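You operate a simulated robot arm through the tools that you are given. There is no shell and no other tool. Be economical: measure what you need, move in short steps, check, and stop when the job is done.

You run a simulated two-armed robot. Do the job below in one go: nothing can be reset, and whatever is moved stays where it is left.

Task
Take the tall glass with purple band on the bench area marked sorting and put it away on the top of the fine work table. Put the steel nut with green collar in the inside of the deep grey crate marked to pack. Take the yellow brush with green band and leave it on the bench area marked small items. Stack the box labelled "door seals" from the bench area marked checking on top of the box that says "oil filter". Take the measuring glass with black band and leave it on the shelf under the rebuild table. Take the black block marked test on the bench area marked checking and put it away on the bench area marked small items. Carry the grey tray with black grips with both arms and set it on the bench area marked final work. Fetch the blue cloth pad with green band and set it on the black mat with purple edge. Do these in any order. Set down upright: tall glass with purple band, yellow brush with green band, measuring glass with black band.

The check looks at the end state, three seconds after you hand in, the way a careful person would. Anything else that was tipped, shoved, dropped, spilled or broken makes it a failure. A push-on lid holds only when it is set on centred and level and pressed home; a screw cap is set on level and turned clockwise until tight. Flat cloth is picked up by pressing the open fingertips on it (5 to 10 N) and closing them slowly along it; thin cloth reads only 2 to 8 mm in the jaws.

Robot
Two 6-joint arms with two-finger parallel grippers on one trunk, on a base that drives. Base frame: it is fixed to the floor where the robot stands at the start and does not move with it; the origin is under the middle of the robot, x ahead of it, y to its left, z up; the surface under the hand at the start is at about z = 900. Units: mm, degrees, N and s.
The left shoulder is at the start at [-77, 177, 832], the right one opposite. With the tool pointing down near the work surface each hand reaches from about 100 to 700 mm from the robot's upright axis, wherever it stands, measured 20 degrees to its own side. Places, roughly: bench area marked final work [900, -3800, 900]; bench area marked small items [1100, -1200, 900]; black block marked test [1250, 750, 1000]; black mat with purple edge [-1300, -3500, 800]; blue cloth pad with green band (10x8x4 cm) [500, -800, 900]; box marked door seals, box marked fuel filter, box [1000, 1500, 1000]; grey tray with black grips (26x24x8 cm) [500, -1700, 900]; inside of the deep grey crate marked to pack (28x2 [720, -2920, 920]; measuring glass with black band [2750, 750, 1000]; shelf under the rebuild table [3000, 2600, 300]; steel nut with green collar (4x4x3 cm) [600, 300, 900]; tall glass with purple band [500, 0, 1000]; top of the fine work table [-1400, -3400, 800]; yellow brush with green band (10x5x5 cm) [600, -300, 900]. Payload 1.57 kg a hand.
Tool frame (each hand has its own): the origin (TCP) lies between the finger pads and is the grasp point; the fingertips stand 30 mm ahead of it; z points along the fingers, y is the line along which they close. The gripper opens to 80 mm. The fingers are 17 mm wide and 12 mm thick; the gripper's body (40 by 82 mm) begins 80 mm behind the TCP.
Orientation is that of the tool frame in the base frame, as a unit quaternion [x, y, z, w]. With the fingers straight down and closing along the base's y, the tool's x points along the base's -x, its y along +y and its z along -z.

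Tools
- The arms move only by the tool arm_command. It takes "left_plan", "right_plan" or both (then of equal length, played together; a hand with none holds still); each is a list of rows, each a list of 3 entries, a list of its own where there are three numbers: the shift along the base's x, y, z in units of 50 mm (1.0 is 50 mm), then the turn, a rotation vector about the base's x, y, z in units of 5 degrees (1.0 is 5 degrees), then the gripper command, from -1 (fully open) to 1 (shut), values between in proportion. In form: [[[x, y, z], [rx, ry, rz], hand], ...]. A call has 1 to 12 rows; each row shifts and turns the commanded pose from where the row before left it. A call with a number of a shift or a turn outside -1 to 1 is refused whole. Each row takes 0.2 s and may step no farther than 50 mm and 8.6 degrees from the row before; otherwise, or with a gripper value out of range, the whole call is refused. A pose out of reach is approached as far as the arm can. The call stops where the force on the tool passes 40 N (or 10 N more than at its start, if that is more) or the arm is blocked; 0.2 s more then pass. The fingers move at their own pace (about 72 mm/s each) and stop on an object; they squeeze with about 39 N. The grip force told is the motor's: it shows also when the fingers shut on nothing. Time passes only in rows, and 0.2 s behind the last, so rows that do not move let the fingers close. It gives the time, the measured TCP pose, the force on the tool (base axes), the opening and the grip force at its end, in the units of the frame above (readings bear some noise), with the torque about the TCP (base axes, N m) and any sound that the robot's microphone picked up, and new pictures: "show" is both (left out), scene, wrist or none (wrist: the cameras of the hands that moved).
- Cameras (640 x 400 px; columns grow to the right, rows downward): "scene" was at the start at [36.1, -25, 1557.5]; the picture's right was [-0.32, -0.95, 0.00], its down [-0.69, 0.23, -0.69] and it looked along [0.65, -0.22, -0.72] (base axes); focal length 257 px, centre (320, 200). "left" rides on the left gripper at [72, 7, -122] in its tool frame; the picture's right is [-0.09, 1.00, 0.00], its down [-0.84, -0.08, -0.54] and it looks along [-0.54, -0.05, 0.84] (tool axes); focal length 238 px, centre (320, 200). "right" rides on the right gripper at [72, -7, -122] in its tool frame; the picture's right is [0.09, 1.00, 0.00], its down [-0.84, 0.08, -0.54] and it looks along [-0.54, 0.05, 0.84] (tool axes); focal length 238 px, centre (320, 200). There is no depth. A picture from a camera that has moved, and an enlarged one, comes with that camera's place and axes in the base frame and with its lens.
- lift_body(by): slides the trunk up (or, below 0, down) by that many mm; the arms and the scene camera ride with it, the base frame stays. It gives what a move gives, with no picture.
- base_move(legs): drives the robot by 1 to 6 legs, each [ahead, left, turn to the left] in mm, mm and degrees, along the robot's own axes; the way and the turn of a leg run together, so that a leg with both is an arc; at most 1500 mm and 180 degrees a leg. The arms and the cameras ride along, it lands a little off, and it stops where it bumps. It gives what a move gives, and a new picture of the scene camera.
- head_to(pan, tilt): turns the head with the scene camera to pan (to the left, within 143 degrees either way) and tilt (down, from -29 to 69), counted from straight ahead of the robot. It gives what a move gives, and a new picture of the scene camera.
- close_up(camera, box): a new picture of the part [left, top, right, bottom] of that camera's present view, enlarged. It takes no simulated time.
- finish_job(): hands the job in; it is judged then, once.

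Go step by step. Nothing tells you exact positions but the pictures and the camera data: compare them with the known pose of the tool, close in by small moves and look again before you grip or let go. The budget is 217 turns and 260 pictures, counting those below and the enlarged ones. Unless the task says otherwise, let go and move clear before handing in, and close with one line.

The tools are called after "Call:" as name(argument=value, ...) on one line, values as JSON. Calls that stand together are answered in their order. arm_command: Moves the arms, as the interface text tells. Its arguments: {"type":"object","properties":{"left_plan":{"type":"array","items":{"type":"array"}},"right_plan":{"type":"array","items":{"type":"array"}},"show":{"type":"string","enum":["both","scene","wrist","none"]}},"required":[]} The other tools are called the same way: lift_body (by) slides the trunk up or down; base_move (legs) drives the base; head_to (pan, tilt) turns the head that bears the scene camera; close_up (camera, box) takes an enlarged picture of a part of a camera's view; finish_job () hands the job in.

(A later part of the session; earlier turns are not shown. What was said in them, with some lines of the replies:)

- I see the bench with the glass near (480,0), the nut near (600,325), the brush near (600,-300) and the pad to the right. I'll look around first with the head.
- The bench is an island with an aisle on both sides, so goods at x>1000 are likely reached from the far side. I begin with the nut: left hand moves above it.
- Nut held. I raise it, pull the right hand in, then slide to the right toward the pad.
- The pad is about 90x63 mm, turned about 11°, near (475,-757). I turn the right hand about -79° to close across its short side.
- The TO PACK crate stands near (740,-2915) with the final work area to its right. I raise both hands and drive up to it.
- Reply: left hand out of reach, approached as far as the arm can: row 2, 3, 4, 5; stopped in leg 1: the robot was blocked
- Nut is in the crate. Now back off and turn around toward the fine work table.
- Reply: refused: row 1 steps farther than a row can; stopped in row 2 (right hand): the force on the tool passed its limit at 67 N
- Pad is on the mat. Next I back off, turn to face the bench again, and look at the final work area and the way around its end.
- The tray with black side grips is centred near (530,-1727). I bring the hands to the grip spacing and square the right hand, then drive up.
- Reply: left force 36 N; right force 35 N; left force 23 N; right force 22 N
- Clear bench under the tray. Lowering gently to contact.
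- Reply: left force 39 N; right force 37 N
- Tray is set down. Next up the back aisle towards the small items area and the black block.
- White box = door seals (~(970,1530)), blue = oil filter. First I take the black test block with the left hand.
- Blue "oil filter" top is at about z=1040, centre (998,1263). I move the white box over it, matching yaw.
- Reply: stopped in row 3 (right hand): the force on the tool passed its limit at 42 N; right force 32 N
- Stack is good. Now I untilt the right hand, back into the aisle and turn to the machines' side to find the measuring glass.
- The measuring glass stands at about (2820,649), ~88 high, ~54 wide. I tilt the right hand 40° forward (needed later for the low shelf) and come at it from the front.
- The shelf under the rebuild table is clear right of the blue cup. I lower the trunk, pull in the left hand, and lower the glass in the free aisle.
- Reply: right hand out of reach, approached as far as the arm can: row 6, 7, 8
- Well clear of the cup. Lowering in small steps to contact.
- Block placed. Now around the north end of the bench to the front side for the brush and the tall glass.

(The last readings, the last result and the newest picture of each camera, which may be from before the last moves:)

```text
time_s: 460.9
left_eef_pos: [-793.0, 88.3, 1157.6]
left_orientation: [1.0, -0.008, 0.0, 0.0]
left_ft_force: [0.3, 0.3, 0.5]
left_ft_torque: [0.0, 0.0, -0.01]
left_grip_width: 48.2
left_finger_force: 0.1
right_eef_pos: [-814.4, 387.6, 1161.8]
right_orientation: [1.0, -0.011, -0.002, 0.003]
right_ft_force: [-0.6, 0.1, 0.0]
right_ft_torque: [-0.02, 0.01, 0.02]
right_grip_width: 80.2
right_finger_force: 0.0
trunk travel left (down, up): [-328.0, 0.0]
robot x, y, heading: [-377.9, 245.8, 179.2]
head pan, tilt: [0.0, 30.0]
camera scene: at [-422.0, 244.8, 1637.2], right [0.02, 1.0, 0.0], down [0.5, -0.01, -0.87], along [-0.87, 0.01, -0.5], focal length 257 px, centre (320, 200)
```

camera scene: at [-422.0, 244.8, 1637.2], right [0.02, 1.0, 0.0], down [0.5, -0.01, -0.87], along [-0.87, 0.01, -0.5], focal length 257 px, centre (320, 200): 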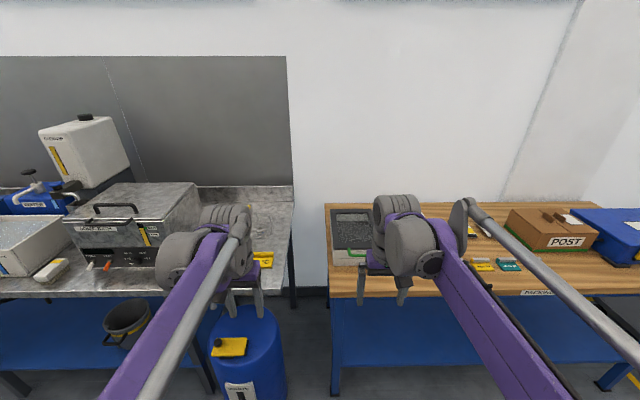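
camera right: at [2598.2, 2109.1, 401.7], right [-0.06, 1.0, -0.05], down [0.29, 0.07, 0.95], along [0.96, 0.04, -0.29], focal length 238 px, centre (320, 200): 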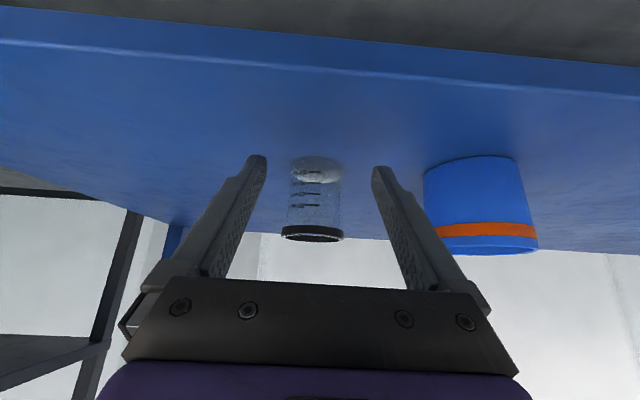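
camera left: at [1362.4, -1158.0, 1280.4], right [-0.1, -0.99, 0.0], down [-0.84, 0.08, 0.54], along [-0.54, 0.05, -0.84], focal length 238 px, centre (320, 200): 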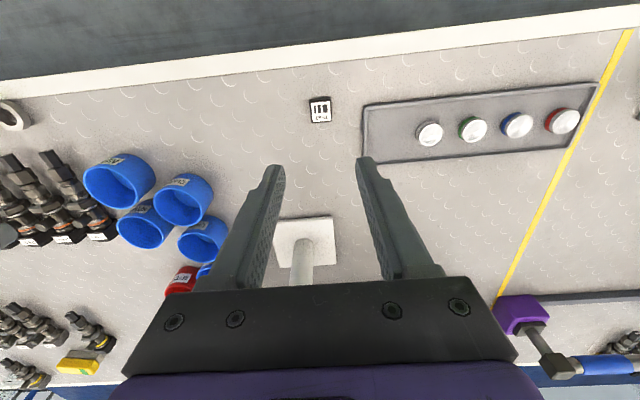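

Call:
base_move(legs=[[0, 0, -179.2], [0, -395, 0], [390, 0, 0]])

Call:
head_to(pan=0, tilt=50)

```text
time_s: 474.3
left_eef_pos: [418.8, -5.5, 1156.6]
left_orientation: [0.01, 1.0, -0.001, 0.001]
left_ft_force: [-0.1, 0.4, -0.2]
left_ft_torque: [-0.01, -0.03, -0.03]
left_grip_width: 48.0
left_finger_force: 0.0
right_eef_pos: [439.4, -304.3, 1163.2]
right_orientation: [0.015, 1.0, 0.001, 0.002]
right_ft_force: [0.7, 0.7, 0.4]
right_ft_torque: [0.05, 0.02, 0.02]
right_grip_width: 80.3
right_finger_force: 0.1
trunk travel left (down, up): [-328.0, 0.0]
robot x, y, heading: [3.5, -157.9, -1.5]
head pan, tilt: [0.0, 30.0]
camera scene: at [49.8, -158.1, 1637.1], right [-0.02, -1.0, 0.0], down [-0.5, 0.01, -0.87], along [0.87, -0.02, -0.5], focal length 257 px, centre (320, 200)
```

scene: 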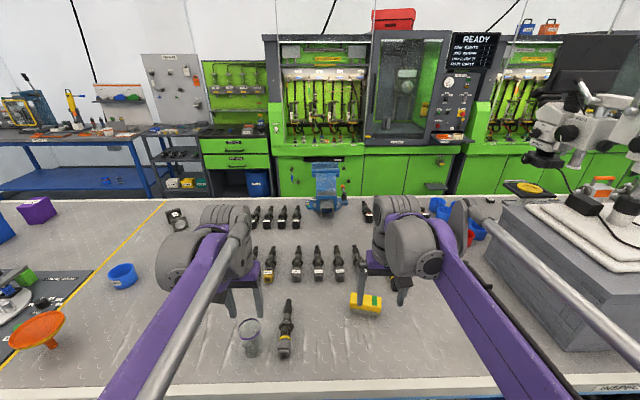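

```text
time_s: 475.1
left_eef_pos: [420.2, -6.1, 1158.4]
left_orientation: [0.011, 1.0, 0.0, -0.001]
left_ft_force: [0.0, -0.1, 0.5]
left_ft_torque: [0.02, -0.03, -0.03]
left_grip_width: 47.9
left_finger_force: 0.3
right_eef_pos: [439.9, -305.5, 1163.3]
right_orientation: [0.015, 1.0, 0.001, 0.002]
right_ft_force: [0.7, 0.7, 0.6]
right_ft_torque: [-0.03, 0.01, 0.03]
right_grip_width: 80.0
right_finger_force: 0.0
trunk travel left (down, up): [-328.0, 0.0]
robot x, y, heading: [6.7, -158.0, -1.5]
head pan, tilt: [0.0, 50.0]
camera scene: at [37.0, -157.8, 1607.8], right [-0.02, -1.0, 0.0], down [-0.77, 0.02, -0.64], along [0.64, -0.02, -0.77], focal length 257 px, centre (320, 200)
```

scene: 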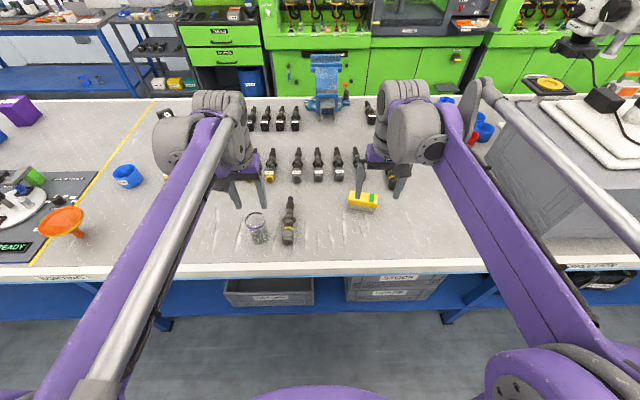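

Call:
arm_command(right_plan=[[[0.9, 0, -0.3], [0, 0, 0], -1], [[0.9, 0, -0.3], [0, 0, 0], -1], [[0.8, 0, -0.6], [0, 0, 0], -1], [[0, 0, -0.6], [0, 0, 0], -1], [[0, 0, 0], [0, 0, 0], -1]], left_plan=[[[0.3, 0.1, 0], [0, 0, 0], -1], [[0.3, 0.1, 0], [0, 0, 0], -1], [[0.3, 0, 0], [0, 0, 0], -1], [[0, 0, 0], [0, 0, 0], -1], [[0, 0, 0], [0, 0, 0], -1]], show="wrist")

```text
time_s: 476.3
left_eef_pos: [462.1, 5.0, 1159.2]
left_orientation: [0.012, 1.0, 0.0, -0.001]
left_ft_force: [0.3, -0.4, -0.3]
left_ft_torque: [0.0, 0.01, 0.01]
left_grip_width: 79.9
left_finger_force: 0.2
right_eef_pos: [569.9, -303.5, 1068.9]
right_orientation: [0.016, 1.0, 0.002, 0.002]
right_ft_force: [-0.1, -0.2, -0.7]
right_ft_torque: [0.03, -0.01, 0.0]
right_grip_width: 80.0
right_finger_force: 0.2
trunk travel left (down, up): [-328.0, 0.0]
robot x, y, heading: [-0.8, -158.7, -1.4]
head pan, tilt: [0.0, 50.0]
camera right: at [497.8, -308.7, 1190.3], right [-0.06, 1.0, 0.0], down [0.84, 0.05, 0.55], along [0.54, 0.04, -0.84], focal length 238 px, centre (320, 200)
camera left: at [391.1, 11.8, 1280.7], right [0.12, 0.99, 0.0], down [0.83, -0.1, 0.54], along [0.54, -0.06, -0.84], focal length 238 px, centre (320, 200)
```

right: 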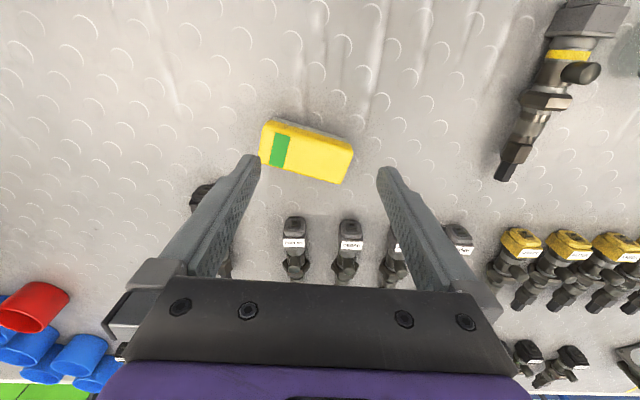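
left: 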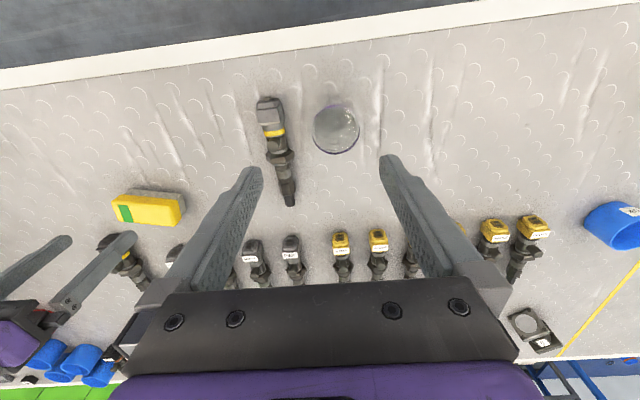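

Brush centre is near (597,-315), axis turned about 15°; the tall glass rim is at about (475,23,1000). I turn the right hand and line up the left.

Call:
arm_command(right_plan=[[[0.05, -0.02, 0], [0, 0, 1], -1], [[0.05, -0.02, 0], [0, 0, 1], -1], [[0.05, -0.02, 0], [0, 0, 1], -1], [[0.05, -0.02, 0], [0, 0, 1], -1], [[0.05, -0.02, 0], [0, 0, 1], -1], [[0.05, -0.02, 0], [0, 0, 1], -1], [[0.05, -0.02, 0], [0, 0, 1], -1], [[0.05, -0.02, 0], [0, 0, 1], -1], [[0.05, -0.02, 0], [0, 0, 1], -1], [[0.05, -0.02, 0], [0, 0, 1], -1], [[0.04, -0.02, 0], [0, 0, 1], -1], [[0, -0.02, 0], [0, 0, 1], -1]], left_plan=[[[0.06, 0.09, 0], [0, 0, 0.3], -0.75], [[0.06, 0.09, 0], [0, 0, 0], -0.75], [[0.06, 0.09, 0], [0, 0, 0], -0.75], [[0.06, 0.09, 0], [0, 0, 0], -0.75], [[0, 0, -0.5], [0, 0, 0], -0.75], [[0, 0, -0.5], [0, 0, 0], -0.75], [[0, 0, -0.5], [0, 0, 0], -0.75], [[0, 0, 0], [0, 0, 0], -0.75], [[0, 0, 0], [0, 0, 0], -0.75], [[0, 0, 0], [0, 0, 0], -0.75], [[0, 0, 0], [0, 0, 0], -0.75], [[0, 0, 0], [0, 0, 0], -0.75]], show="none")

Call:
arm_command(right_plan=[[[0, 0, 0], [0, 0, 1], -1], [[0, 0, 0], [0, 0, 1], -1], [[0, 0, 0], [0, 0, 1], -1], [[0, 0, 0], [0, 0, 0.4], -1], [[0, 0, 0], [0, 0, 0], -1]], left_plan=[[[0, 0, 0], [0, 0, 0], -0.75], [[0, 0, 0], [0, 0, 0], -0.75], [[0, 0, 0], [0, 0, 0], -0.75], [[0, 0, 0], [0, 0, 0], -0.75], [[0, 0, 0], [0, 0, 0], -0.75]], show="wrist")

```text
time_s: 478.9
left_eef_pos: [477.5, 22.7, 1084.9]
left_orientation: [-0.001, 1.0, -0.001, 0.001]
left_ft_force: [-0.2, -0.3, -0.2]
left_ft_torque: [0.01, 0.01, -0.03]
left_grip_width: 70.0
left_finger_force: 0.2
right_eef_pos: [595.7, -316.9, 1071.9]
right_orientation: [-0.488, 0.873, 0.003, 0.001]
right_ft_force: [0.2, -0.3, -0.6]
right_ft_torque: [0.02, -0.03, 0.01]
right_grip_width: 80.0
right_finger_force: 0.2
trunk travel left (down, up): [-328.0, 0.0]
robot x, y, heading: [3.4, -162.8, -1.2]
head pan, tilt: [0.0, 50.0]
```

```text
time_s: 480.1
left_eef_pos: [477.5, 22.3, 1084.3]
left_orientation: [-0.002, 1.0, 0.0, -0.001]
left_ft_force: [-0.3, 0.3, 0.0]
left_ft_torque: [0.0, -0.02, 0.0]
left_grip_width: 69.9
left_finger_force: 0.1
right_eef_pos: [596.2, -316.3, 1072.7]
right_orientation: [-0.61, 0.792, 0.002, 0.001]
right_ft_force: [-0.2, 0.5, 0.5]
right_ft_torque: [0.0, 0.06, 0.02]
right_grip_width: 80.0
right_finger_force: 0.0
trunk travel left (down, up): [-328.0, 0.0]
robot x, y, heading: [4.9, -160.3, -1.2]
head pan, tilt: [0.0, 50.0]
camera right: at [585.9, -388.1, 1194.1], right [-0.99, 0.17, 0.0], down [0.14, 0.83, 0.55], along [0.09, 0.54, -0.84], focal length 238 px, centre (320, 200)
camera left: at [405.1, 28.8, 1205.6], right [0.09, 1.0, 0.0], down [0.84, -0.07, 0.54], along [0.54, -0.05, -0.84], focal length 238 px, centre (320, 200)
```

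right: 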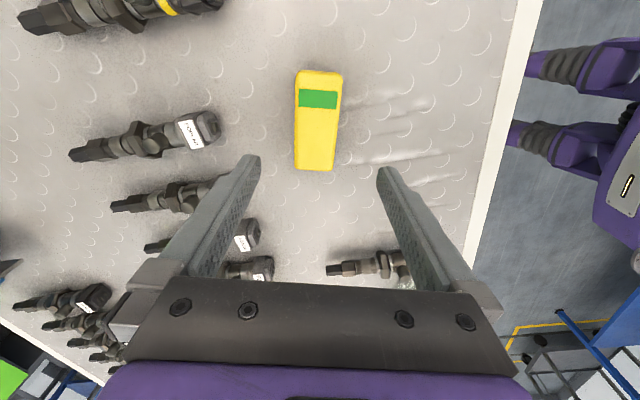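
left: 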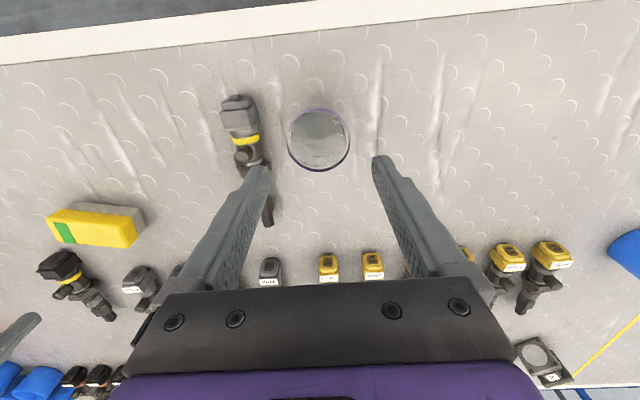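

Call:
arm_command(right_plan=[[[0.08, -0.06, -0.6], [0, 0, 0], -1], [[0, 0, -0.7], [0, 0, 0], -1], [[0, 0, -0.7], [0, 0, 0], -1], [[0, 0, -0.46], [0, 0, 0], -1], [[0, 0, 0], [0, 0, 0], -1]], left_plan=[[[-0.07, -0.02, -0.6], [0, 0, 0], -0.75], [[0, 0, -0.7], [0, 0, 0], -0.75], [[0, 0, -0.7], [0, 0, 0], -0.75], [[0, 0, -0.68], [0, 0, 0], -0.75], [[0, 0, 0], [0, 0, 0], -0.75]], show="wrist")

```text
time_s: 481.3
left_eef_pos: [472.5, 20.6, 946.1]
left_orientation: [-0.002, 1.0, 0.001, 0.0]
left_ft_force: [0.3, -1.1, -0.1]
left_ft_torque: [-0.02, 0.0, 0.03]
left_grip_width: 70.0
left_finger_force: 0.0
right_eef_pos: [598.5, -318.2, 949.8]
right_orientation: [-0.61, 0.792, 0.002, 0.001]
right_ft_force: [-0.7, -0.1, 0.1]
right_ft_torque: [0.02, 0.02, 0.0]
right_grip_width: 80.0
right_finger_force: 0.1
trunk travel left (down, up): [-328.0, 0.0]
robot x, y, heading: [4.7, -158.7, -1.4]
head pan, tilt: [0.0, 50.0]
camera right: at [587.3, -389.9, 1072.0], right [-0.99, 0.17, 0.0], down [0.14, 0.83, 0.55], along [0.09, 0.54, -0.84], focal length 238 px, centre (320, 200)
camera left: at [400.5, 27.9, 1068.7], right [0.09, 1.0, 0.0], down [0.84, -0.07, 0.54], along [0.54, -0.05, -0.84], focal length 238 px, centre (320, 200)
```

right: 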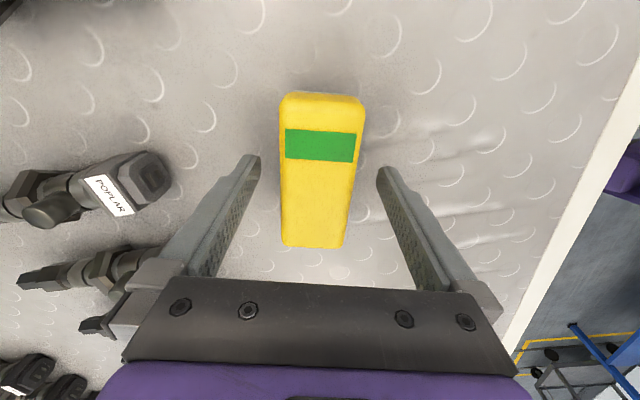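
left: 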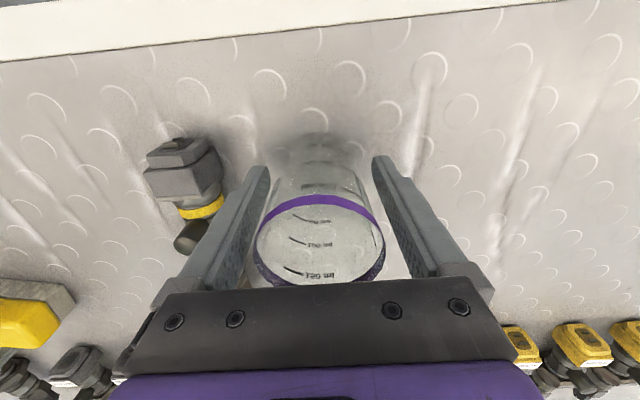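

Call:
arm_command(right_plan=[[[0, 0, 0], [0, 0, 0], 0], [[0, 0, 0], [0, 0, 0], 1], [[0, 0, 0], [0, 0, 0], 1], [[0, 0, 0.3], [0, 0, 0], 1], [[0, 0, 0.7], [0, 0, 0], 1], [[0, 0, 0], [0, 0, 0], 1]], left_plan=[[[0, 0, 0], [0, 0, 0], 0], [[0, 0, 0], [0, 0, 0], 1], [[0, 0, 0], [0, 0, 0], 1], [[0, 0, 0.3], [0, 0, 0], 1], [[0, 0, 0.7], [0, 0, 0], 1], [[0, 0, 0], [0, 0, 0], 1]], show="wrist")

```text
time_s: 482.7
left_eef_pos: [473.8, 20.2, 995.6]
left_orientation: [-0.002, 1.0, 0.0, 0.0]
left_ft_force: [-0.1, 0.5, -1.6]
left_ft_torque: [-0.02, 0.04, -0.01]
left_grip_width: 56.0
left_finger_force: 39.1
right_eef_pos: [599.2, -319.2, 998.9]
right_orientation: [-0.61, 0.792, 0.001, 0.0]
right_ft_force: [-0.4, 0.1, -1.0]
right_ft_torque: [-0.01, 0.0, 0.01]
right_grip_width: 44.1
right_finger_force: 39.0
trunk travel left (down, up): [-328.0, 0.0]
robot x, y, heading: [4.4, -160.7, -1.1]
head pan, tilt: [0.0, 50.0]
camera right: at [589.1, -391.1, 1120.1], right [-0.99, 0.17, 0.0], down [0.14, 0.83, 0.55], along [0.09, 0.54, -0.84], focal length 238 px, centre (320, 200)
camera left: at [402.2, 26.6, 1117.6], right [0.09, 1.0, 0.0], down [0.84, -0.07, 0.54], along [0.54, -0.05, -0.84], focal length 238 px, centre (320, 200)
```

right: 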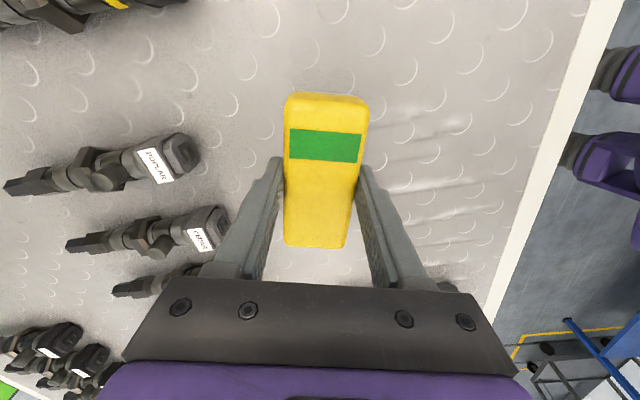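
left: 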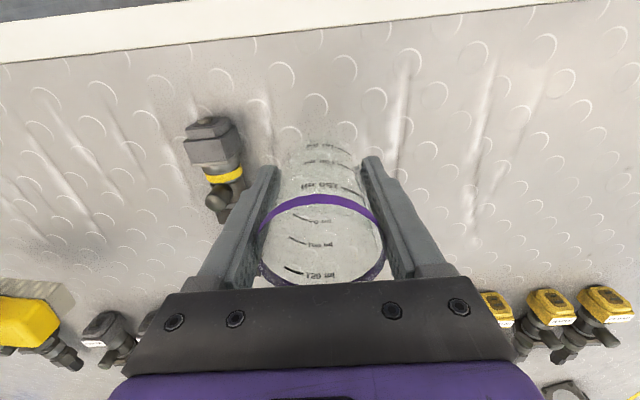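

Call:
arm_command(right_plan=[[[0, 0, 0.9], [0, 0, 0], 1], [[-0.3, 0, 0.9], [0, 0, 0], 1], [[-0.8, 0, 0.5], [0, 0, 0], 1], [[-0.9, 0, 0.3], [0, 0, 0], 1], [[-0.9, 0, 0.3], [0, 0, 0], 1], [[-0.9, 0, 0], [0, 0, 0], 1], [[0, 0, 0], [0, 0, 0], 1]], left_plan=[[[0, 0, 0.8], [0, 0, 0], 1], [[0, 0, 0.8], [0, 0, 0], 1], [[0, 0, 0.8], [0, 0, 0], 1], [[-0.3, 0, 0.6], [0, 0, 0], 1], [[-0.4, 0, 0], [0, 0, 0], 1], [[-0.4, 0, 0], [0, 0, 0], 1], [[0, 0, 0], [0, 0, 0], 1]], show="none")

Call:
base_move(legs=[[-400, 0, 1.2], [0, -1500, 0], [0, -1450, 0], [0, 0, 180]])

```text
time_s: 484.3
left_eef_pos: [419.6, 22.2, 1147.4]
left_orientation: [-0.002, 1.0, 0.0, 0.0]
left_ft_force: [0.7, 0.4, -1.0]
left_ft_torque: [0.01, 0.02, -0.03]
left_grip_width: 56.0
left_finger_force: 38.7
right_eef_pos: [412.6, -319.8, 1142.6]
right_orientation: [-0.61, 0.792, 0.003, 0.0]
right_ft_force: [-0.3, 1.2, -1.1]
right_ft_torque: [0.04, 0.04, -0.04]
right_grip_width: 43.9
right_finger_force: 39.4
trunk travel left (down, up): [-328.0, 0.0]
robot x, y, heading: [-1.7, -161.8, -1.6]
head pan, tilt: [0.0, 50.0]
```

```text
time_s: 519.4
left_eef_pos: [-830.2, -3266.7, 1148.1]
left_orientation: [1.0, 0.019, 0.0, 0.0]
left_ft_force: [-1.1, -0.2, -0.7]
left_ft_torque: [0.0, -0.04, 0.03]
left_grip_width: 55.7
left_finger_force: 38.7
right_eef_pos: [-834.8, -2925.1, 1141.6]
right_orientation: [0.781, 0.624, 0.0, 0.002]
right_ft_force: [0.2, 0.3, -1.0]
right_ft_torque: [-0.01, 0.0, -0.01]
right_grip_width: 44.1
right_finger_force: 39.1
trunk travel left (down, up): [-328.0, 0.0]
robot x, y, heading: [-422.4, -3073.5, -179.4]
head pan, tilt: [0.0, 50.0]
camera scene: at [-451.9, -3073.2, 1607.7], right [-0.01, 1.0, 0.0], down [0.77, 0.01, -0.64], along [-0.64, -0.01, -0.77], focal length 257 px, centre (320, 200)
```

scene: 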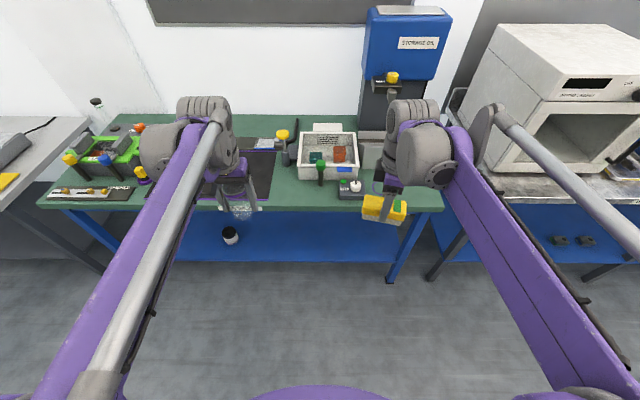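

Call:
arm_command(right_plan=[[[0.8, 0, 0.2], [0, 0, 0], 1], [[0.8, 0, 0.2], [0, 0, 0], 1], [[0.4, 0, 0], [0, 0, 0], 1]], show="none")

Call:
base_move(legs=[[0, 120, -0.6], [365, 0, 0]])

```text
time_s: 520.2
left_eef_pos: [-830.7, -3266.3, 1149.2]
left_orientation: [1.0, 0.019, 0.0, 0.0]
left_ft_force: [-0.8, 0.2, -1.5]
left_ft_torque: [0.02, -0.01, 0.0]
left_grip_width: 55.7
left_finger_force: 38.8
right_eef_pos: [-733.5, -2924.1, 1164.4]
right_orientation: [0.781, 0.624, -0.001, 0.002]
right_ft_force: [-0.7, -0.3, -1.0]
right_ft_torque: [-0.02, 0.02, 0.0]
right_grip_width: 44.1
right_finger_force: 38.8
trunk travel left (down, up): [-328.0, 0.0]
robot x, y, heading: [-420.6, -3074.2, -179.6]
head pan, tilt: [0.0, 50.0]
```

```text
time_s: 523.8
left_eef_pos: [-1195.3, -3372.8, 1147.0]
left_orientation: [1.0, 0.006, 0.0, 0.0]
left_ft_force: [-0.1, 0.4, -1.0]
left_ft_torque: [0.0, -0.03, 0.02]
left_grip_width: 55.5
left_finger_force: 39.4
right_eef_pos: [-1090.6, -3034.7, 1165.0]
right_orientation: [0.79, 0.614, 0.0, 0.003]
right_ft_force: [-0.2, 0.5, -0.6]
right_ft_torque: [-0.01, 0.02, 0.02]
right_grip_width: 44.0
right_finger_force: 38.7
trunk travel left (down, up): [-328.0, 0.0]
robot x, y, heading: [-783.0, -3188.5, 179.1]
head pan, tilt: [0.0, 50.0]
camera scene: at [-811.8, -3188.8, 1607.5], right [0.01, 1.0, 0.0], down [0.77, -0.01, -0.64], along [-0.64, 0.01, -0.77], focal length 257 px, centre (320, 200)
```

scene: 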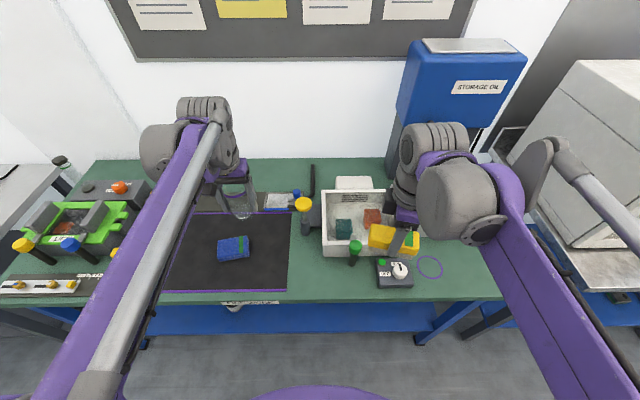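

Call:
arm_command(left_plan=[[[0.1, 0.75, 0], [0, 0, 0], 1], [[0.1, 0.75, 0], [0, 0, 0], 1], [[0.15, 0.8, 0], [0, 0, 0], 1], [[0.15, 0.8, 0], [0, 0, 0], 1], [[0, 0, -0.9], [0, 0, 0], 1], [[0, 0, -0.9], [0, 0, 0], 1], [[0, 0, -0.9], [0, 0, 0], 1], [[0, 0, -0.9], [0, 0, 0], 1], [[0, 0, -0.9], [0, 0, 0], 1], [[0, 0, 0], [0, 0, 0], 1]])

```text
time_s: 526.0
left_eef_pos: [-1168.0, -3220.0, 922.4]
left_orientation: [1.0, 0.007, 0.0, 0.001]
left_ft_force: [0.0, 0.2, 0.5]
left_ft_torque: [-0.03, -0.01, 0.03]
left_grip_width: 55.4
left_finger_force: 39.3
right_eef_pos: [-1090.8, -3034.6, 1165.4]
right_orientation: [0.79, 0.613, 0.0, 0.002]
right_ft_force: [0.3, 0.0, -0.8]
right_ft_torque: [0.0, 0.0, 0.0]
right_grip_width: 43.8
right_finger_force: 38.9
trunk travel left (down, up): [-328.0, 0.0]
robot x, y, heading: [-782.4, -3190.8, 179.2]
head pan, tilt: [0.0, 50.0]
camera scene: at [-812.0, -3189.0, 1607.7], right [0.01, 1.0, 0.0], down [0.77, -0.01, -0.64], along [-0.64, 0.01, -0.77], focal length 257 px, centre (320, 200)
camera left: at [-1096.1, -3226.9, 1044.9], right [-0.08, -1.0, 0.0], down [-0.84, 0.07, 0.54], along [-0.54, 0.04, -0.84], focal length 238 px, centre (320, 200)
```

scene: 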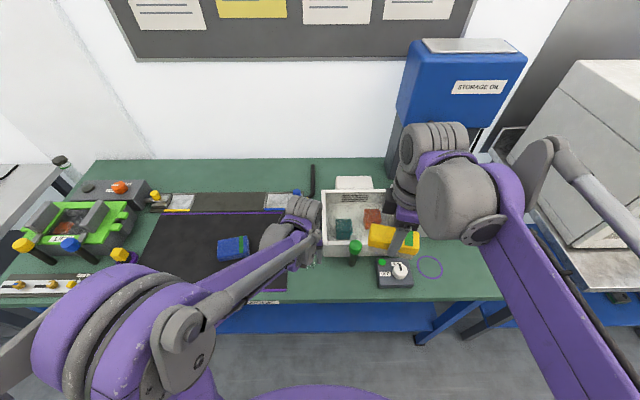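
left: 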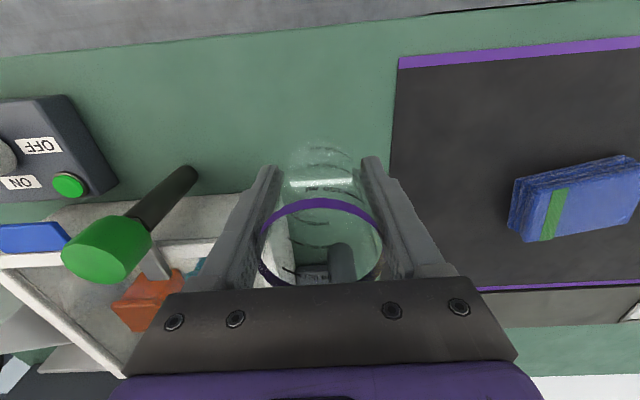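

Call:
arm_command(left_plan=[[[0, 0, -0.6], [0, 0, 0], 1], [[0, 0, -0.4], [0, 0, 0], 1], [[0, 0, -0.1], [0, 0, 0], 1], [[0, 0, -0.05], [0, 0, 0], 1], [[0, 0, 0], [0, 0, 0], 1]], show="wrist")

```text
time_s: 527.2
left_eef_pos: [-1170.0, -3216.8, 867.3]
left_orientation: [1.0, 0.007, 0.0, 0.0]
left_ft_force: [-1.7, -2.8, 30.9]
left_ft_torque: [-0.13, 0.24, 0.32]
left_grip_width: 55.1
left_finger_force: 38.7
right_eef_pos: [-1090.0, -3034.2, 1166.6]
right_orientation: [0.789, 0.615, 0.0, 0.002]
right_ft_force: [0.2, -0.4, -1.3]
right_ft_torque: [-0.01, -0.01, -0.01]
right_grip_width: 44.1
right_finger_force: 38.2
trunk travel left (down, up): [-328.0, 0.0]
robot x, y, heading: [-780.7, -3188.3, 179.2]
head pan, tilt: [0.0, 50.0]
camera left: at [-1098.3, -3225.0, 988.6], right [-0.08, -1.0, 0.0], down [-0.84, 0.07, 0.54], along [-0.54, 0.04, -0.84], focal length 238 px, centre (320, 200)
```

left: 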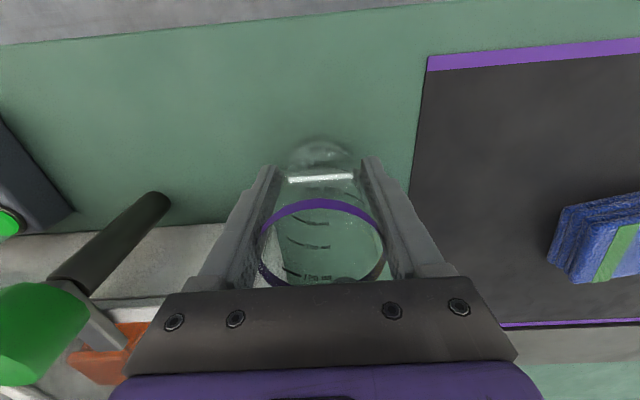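

Call:
arm_command(left_plan=[[[0, 0, 0.04], [0, 0, 0], 1], [[0, 0, 0], [0, 0, 0], 0.0], [[0, 0, 0], [0, 0, 0], -0.75], [[0, 0, 0], [0, 0, 0], -0.75], [[0, 0, 0.3], [0, 0, 0], -0.75], [[0, 0, 0.8], [0, 0, 0], -0.75], [[0, 0, 1], [0, 0, 0], -0.75], [[0, 0, 1], [0, 0, 0], -0.75], [[0, 0, 1], [0, 0, 0], -0.75], [[0, 0, 1], [0, 0, 0], -0.75], [[0, 0, 0.8], [0, 0, 0], -0.75]], show="wrist")

```text
time_s: 529.6
left_eef_pos: [-1172.6, -3217.8, 1163.6]
left_orientation: [1.0, 0.006, 0.0, 0.0]
left_ft_force: [0.3, 0.2, -0.1]
left_ft_torque: [0.01, 0.0, -0.01]
left_grip_width: 70.1
left_finger_force: 0.0
right_eef_pos: [-1090.4, -3033.5, 1163.9]
right_orientation: [0.79, 0.613, -0.001, 0.003]
right_ft_force: [0.4, 0.7, -1.1]
right_ft_torque: [0.04, 0.02, -0.02]
right_grip_width: 43.9
right_finger_force: 39.0
trunk travel left (down, up): [-328.0, 0.0]
robot x, y, heading: [-779.1, -3187.2, 179.0]
head pan, tilt: [0.0, 50.0]
camera left: at [-1099.6, -3225.3, 1285.3], right [-0.08, -1.0, 0.0], down [-0.84, 0.07, 0.54], along [-0.54, 0.04, -0.84], focal length 238 px, centre (320, 200)
```

left: 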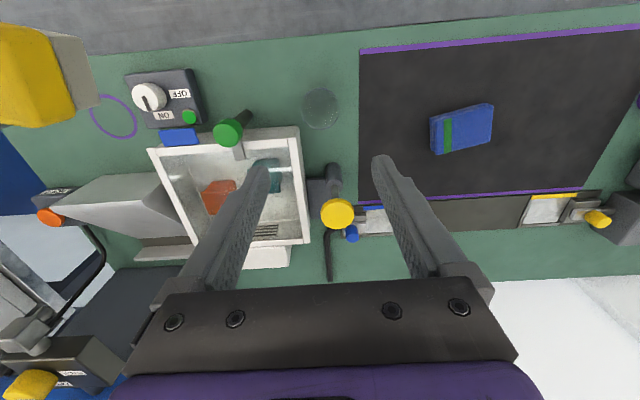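

Tall glass stands on the table. Now the brush goes around the south end to the small items area.

Call:
base_move(legs=[[-400, 0, 1], [0, 1500, 0], [0, 960, 0]])

```text
time_s: 553.5
left_eef_pos: [-673.0, -5717.9, 1161.6]
left_orientation: [0.999, 0.045, 0.0, 0.0]
left_ft_force: [0.1, 0.0, -0.6]
left_ft_torque: [0.01, 0.05, 0.01]
left_grip_width: 69.8
left_finger_force: 0.0
right_eef_pos: [-608.1, -5527.6, 1162.9]
right_orientation: [0.765, 0.644, -0.001, 0.002]
right_ft_force: [-0.6, 0.1, -0.5]
right_ft_torque: [-0.01, -0.01, 0.03]
right_grip_width: 43.9
right_finger_force: 38.4
trunk travel left (down, up): [-328.0, 0.0]
robot x, y, heading: [-285.0, -5658.2, -176.3]
head pan, tilt: [0.0, 50.0]
camera scene: at [-316.9, -5660.1, 1607.7], right [-0.06, 1.0, 0.0], down [0.76, 0.05, -0.64], along [-0.64, -0.04, -0.77], focal length 257 px, centre (320, 200)
```

scene: 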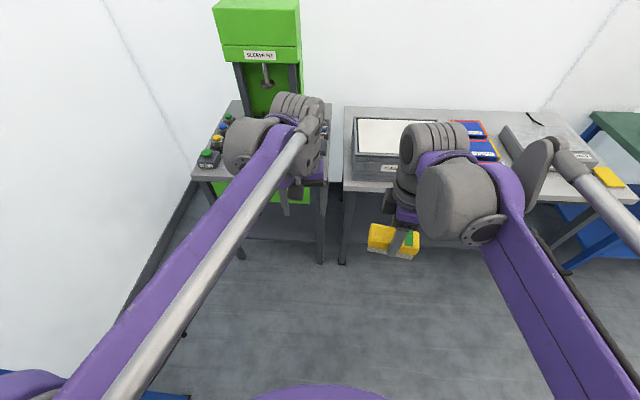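

Call:
base_move(legs=[[0, 0, -3.7], [-1500, 0, 0], [-740, 0, 0], [0, -1500, 0], [0, -1500, 0]])

```text
time_s: 590.8
left_eef_pos: [1565.6, -2706.5, 1163.0]
left_orientation: [1.0, 0.01, 0.0, 0.0]
left_ft_force: [-0.4, 0.2, 0.6]
left_ft_torque: [0.02, 0.01, -0.02]
left_grip_width: 70.2
left_finger_force: 0.1
right_eef_pos: [1644.0, -2519.8, 1164.6]
right_orientation: [0.787, 0.617, -0.001, 0.003]
right_ft_force: [-0.2, -0.1, -0.8]
right_ft_torque: [0.02, -0.01, -0.01]
right_grip_width: 43.8
right_finger_force: 38.9
trunk travel left (down, up): [-328.0, 0.0]
robot x, y, heading: [1955.5, -2670.9, 180.0]
head pan, tilt: [0.0, 50.0]
camera scene: at [1924.0, -2672.2, 1607.7], right [0.0, 1.0, 0.0], down [0.77, 0.0, -0.64], along [-0.64, 0.0, -0.77], focal length 257 px, centre (320, 200)
```

scene: 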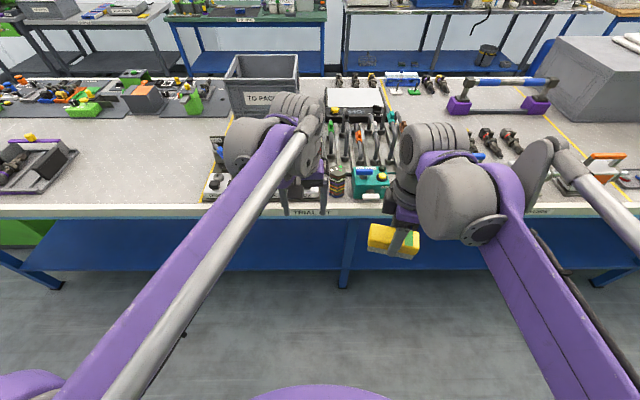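

Call:
base_move(legs=[[0, -1460, 0], [255, 0, 0]])

```text
time_s: 605.3
left_eef_pos: [1319.0, -1231.0, 1161.7]
left_orientation: [1.0, 0.008, 0.0, 0.0]
left_ft_force: [0.6, -0.5, 1.0]
left_ft_torque: [-0.01, 0.02, 0.0]
left_grip_width: 69.9
left_finger_force: 0.0
right_eef_pos: [1397.3, -1045.4, 1164.7]
right_orientation: [0.788, 0.616, 0.0, 0.002]
right_ft_force: [0.8, -0.3, -0.8]
right_ft_torque: [-0.01, 0.01, 0.0]
right_grip_width: 43.9
right_finger_force: 39.1
trunk travel left (down, up): [-328.0, 0.0]
robot x, y, heading: [1709.0, -1199.1, 179.7]
head pan, tilt: [0.0, 50.0]
camera scene: at [1676.8, -1198.7, 1607.5], right [0.01, 1.0, 0.0], down [0.77, -0.01, -0.64], along [-0.64, 0.01, -0.77], focal length 257 px, centre (320, 200)
```

scene: 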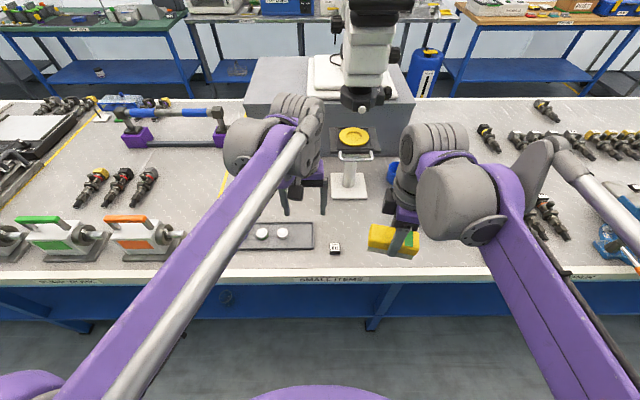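

Call:
arm_command(right_plan=[[[-0.9, 0, 0], [0, 0, 0], 1], [[-0.9, 0, 0], [0, 0, 0], 1], [[-0.8, 0.1, -0.3], [0, 0, 0], 1], [[0, 0, -0.9], [0, 0, 0], 1], [[0, 0, -0.9], [0, 0, 0], 1], [[0, 0, -0.9], [0, 0, 0], 1], [[0, 0, -0.6], [0, 0, 0], 1], [[0, 0, 0], [0, 0, 0], 1]])

```text
time_s: 607.1
left_eef_pos: [1317.0, -1230.3, 1162.8]
left_orientation: [1.0, 0.009, 0.0, 0.001]
left_ft_force: [0.5, 0.4, -0.8]
left_ft_torque: [-0.01, 0.01, 0.02]
left_grip_width: 69.8
left_finger_force: 0.0
right_eef_pos: [1268.4, -1042.7, 983.8]
right_orientation: [0.788, 0.616, 0.0, 0.003]
right_ft_force: [-0.2, -0.4, -1.2]
right_ft_torque: [-0.03, 0.0, 0.02]
right_grip_width: 44.0
right_finger_force: 39.3
trunk travel left (down, up): [-328.0, 0.0]
robot x, y, heading: [1708.8, -1202.0, 179.5]
head pan, tilt: [0.0, 50.0]
camera scene: at [1676.1, -1198.7, 1607.7], right [0.01, 1.0, 0.0], down [0.77, -0.01, -0.64], along [-0.64, 0.01, -0.77], focal length 257 px, centre (320, 200)
camera right: at [1279.1, -970.0, 1105.6], right [0.99, -0.15, 0.0], down [-0.13, -0.83, 0.55], along [-0.08, -0.54, -0.84], focal length 238 px, centre (320, 200)
```

scene: 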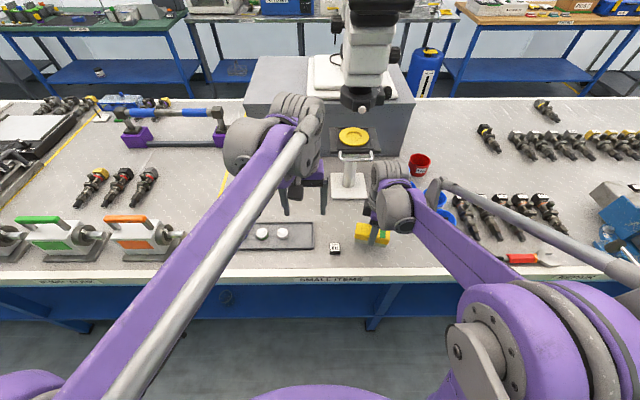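
right: 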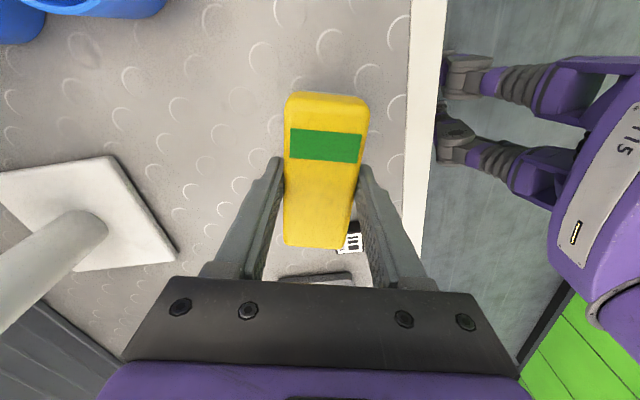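

Call:
arm_command(right_plan=[[[0, 0, -0.5], [0, 0, 0], 1], [[0, 0, -0.12], [0, 0, 0], 1], [[0, 0, -0.06], [0, 0, 0], 1], [[0, 0, 0], [0, 0, 0], 1]], show="none")

```text
time_s: 608.1
left_eef_pos: [1317.5, -1229.7, 1163.7]
left_orientation: [1.0, 0.009, 0.0, -0.001]
left_ft_force: [-0.3, -0.3, 0.6]
left_ft_torque: [0.01, -0.03, -0.01]
left_grip_width: 70.1
left_finger_force: 0.0
right_eef_pos: [1266.6, -1040.6, 951.2]
right_orientation: [0.788, 0.616, -0.001, 0.002]
right_ft_force: [0.3, 1.4, 8.0]
right_ft_torque: [-0.04, 0.13, -0.01]
right_grip_width: 43.9
right_finger_force: 39.1
trunk travel left (down, up): [-328.0, 0.0]
robot x, y, heading: [1706.8, -1197.8, 179.7]
head pan, tilt: [0.0, 50.0]
```

Call:
arm_command(right_plan=[[[0, 0, 0], [0, 0, 0], 0.1], [[0, 0, 0], [0, 0, 0], -0.6], [[0, 0, 0], [0, 0, 0], -0.6], [[0, 0, 0.5], [0, 0, 0], -0.6], [[0, 0, 1], [0, 0, 0], -0.6], [[0, 0, 1], [0, 0, 0], -0.6], [[0, 0, 1], [0, 0, 0], -0.6], [[0.5, 0.3, 0.7], [0, 0, 0], -0.6], [[0.8, 0.3, 0], [0, 0, 0], -0.6]])

```text
time_s: 610.1
left_eef_pos: [1319.5, -1230.8, 1163.3]
left_orientation: [1.0, 0.009, 0.0, 0.0]
left_ft_force: [0.2, -0.9, 0.4]
left_ft_torque: [0.01, 0.04, -0.01]
left_grip_width: 69.9
left_finger_force: 0.1
right_eef_pos: [1333.2, -1011.4, 1160.7]
right_orientation: [0.788, 0.616, 0.0, 0.002]
right_ft_force: [0.1, 0.3, -0.3]
right_ft_torque: [0.04, -0.02, 0.0]
right_grip_width: 64.0
right_finger_force: 0.0
trunk travel left (down, up): [-328.0, 0.0]
robot x, y, heading: [1707.1, -1200.6, 179.5]
head pan, tilt: [0.0, 50.0]
camera scene: at [1678.1, -1198.5, 1607.6], right [0.01, 1.0, 0.0], down [0.77, -0.01, -0.64], along [-0.64, 0.01, -0.77], focal length 257 px, centre (320, 200)
camera right: at [1344.8, -938.7, 1282.4], right [0.99, -0.15, 0.0], down [-0.13, -0.83, 0.55], along [-0.08, -0.54, -0.84], focal length 238 px, centre (320, 200)
```

scene: 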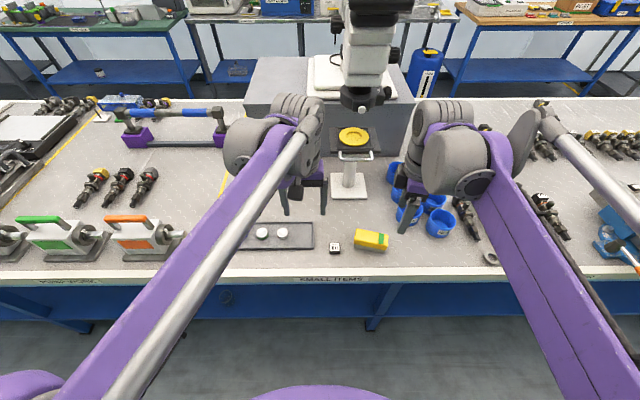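
right: 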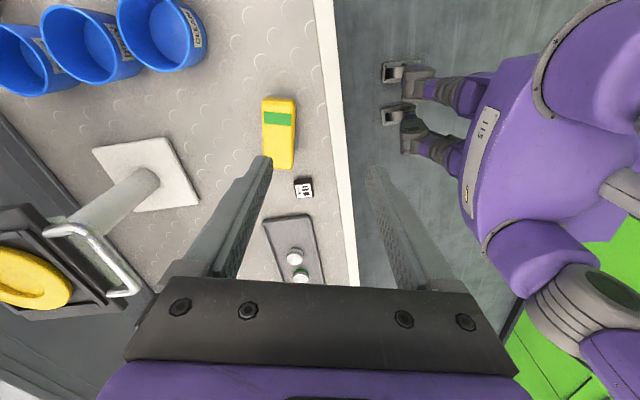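

All items are in place. I back the robot clear of the bench and hand in.

Call:
base_move(legs=[[-250, 0, 0]])

Call:
finish_job()

```text
time_s: 611.9
left_eef_pos: [1566.7, -1231.1, 1162.6]
left_orientation: [1.0, 0.006, 0.0, 0.0]
left_ft_force: [0.5, 0.3, 0.8]
left_ft_torque: [0.0, 0.02, -0.01]
left_grip_width: 70.1
left_finger_force: 0.1
right_eef_pos: [1580.8, -1012.5, 1159.6]
right_orientation: [0.789, 0.614, 0.0, 0.002]
right_ft_force: [0.0, -0.1, -0.6]
right_ft_torque: [0.0, -0.02, 0.02]
right_grip_width: 64.1
right_finger_force: 0.1
trunk travel left (down, up): [-328.0, 0.0]
robot x, y, heading: [1958.5, -1203.5, 179.2]
head pan, tilt: [0.0, 50.0]
camera scene: at [1925.7, -1201.4, 1607.9], right [0.01, 1.0, 0.0], down [0.77, -0.01, -0.64], along [-0.64, 0.01, -0.77], focal length 257 px, centre (320, 200)
```

scene: 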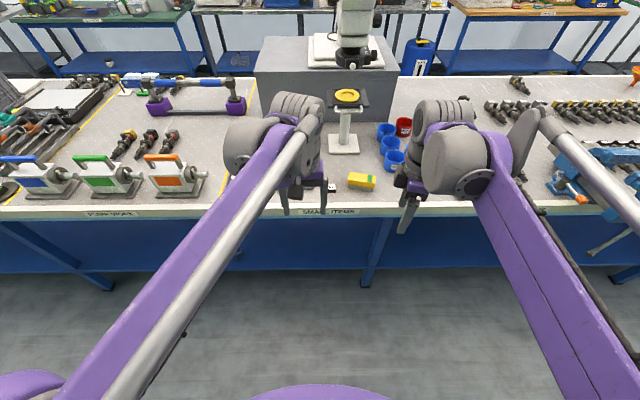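

```text
The job is handed in.
```

All eight items are at their marked places with both hands clear, and the job is handed in; the pictures after each release showed the two glasses and the brush standing upright.
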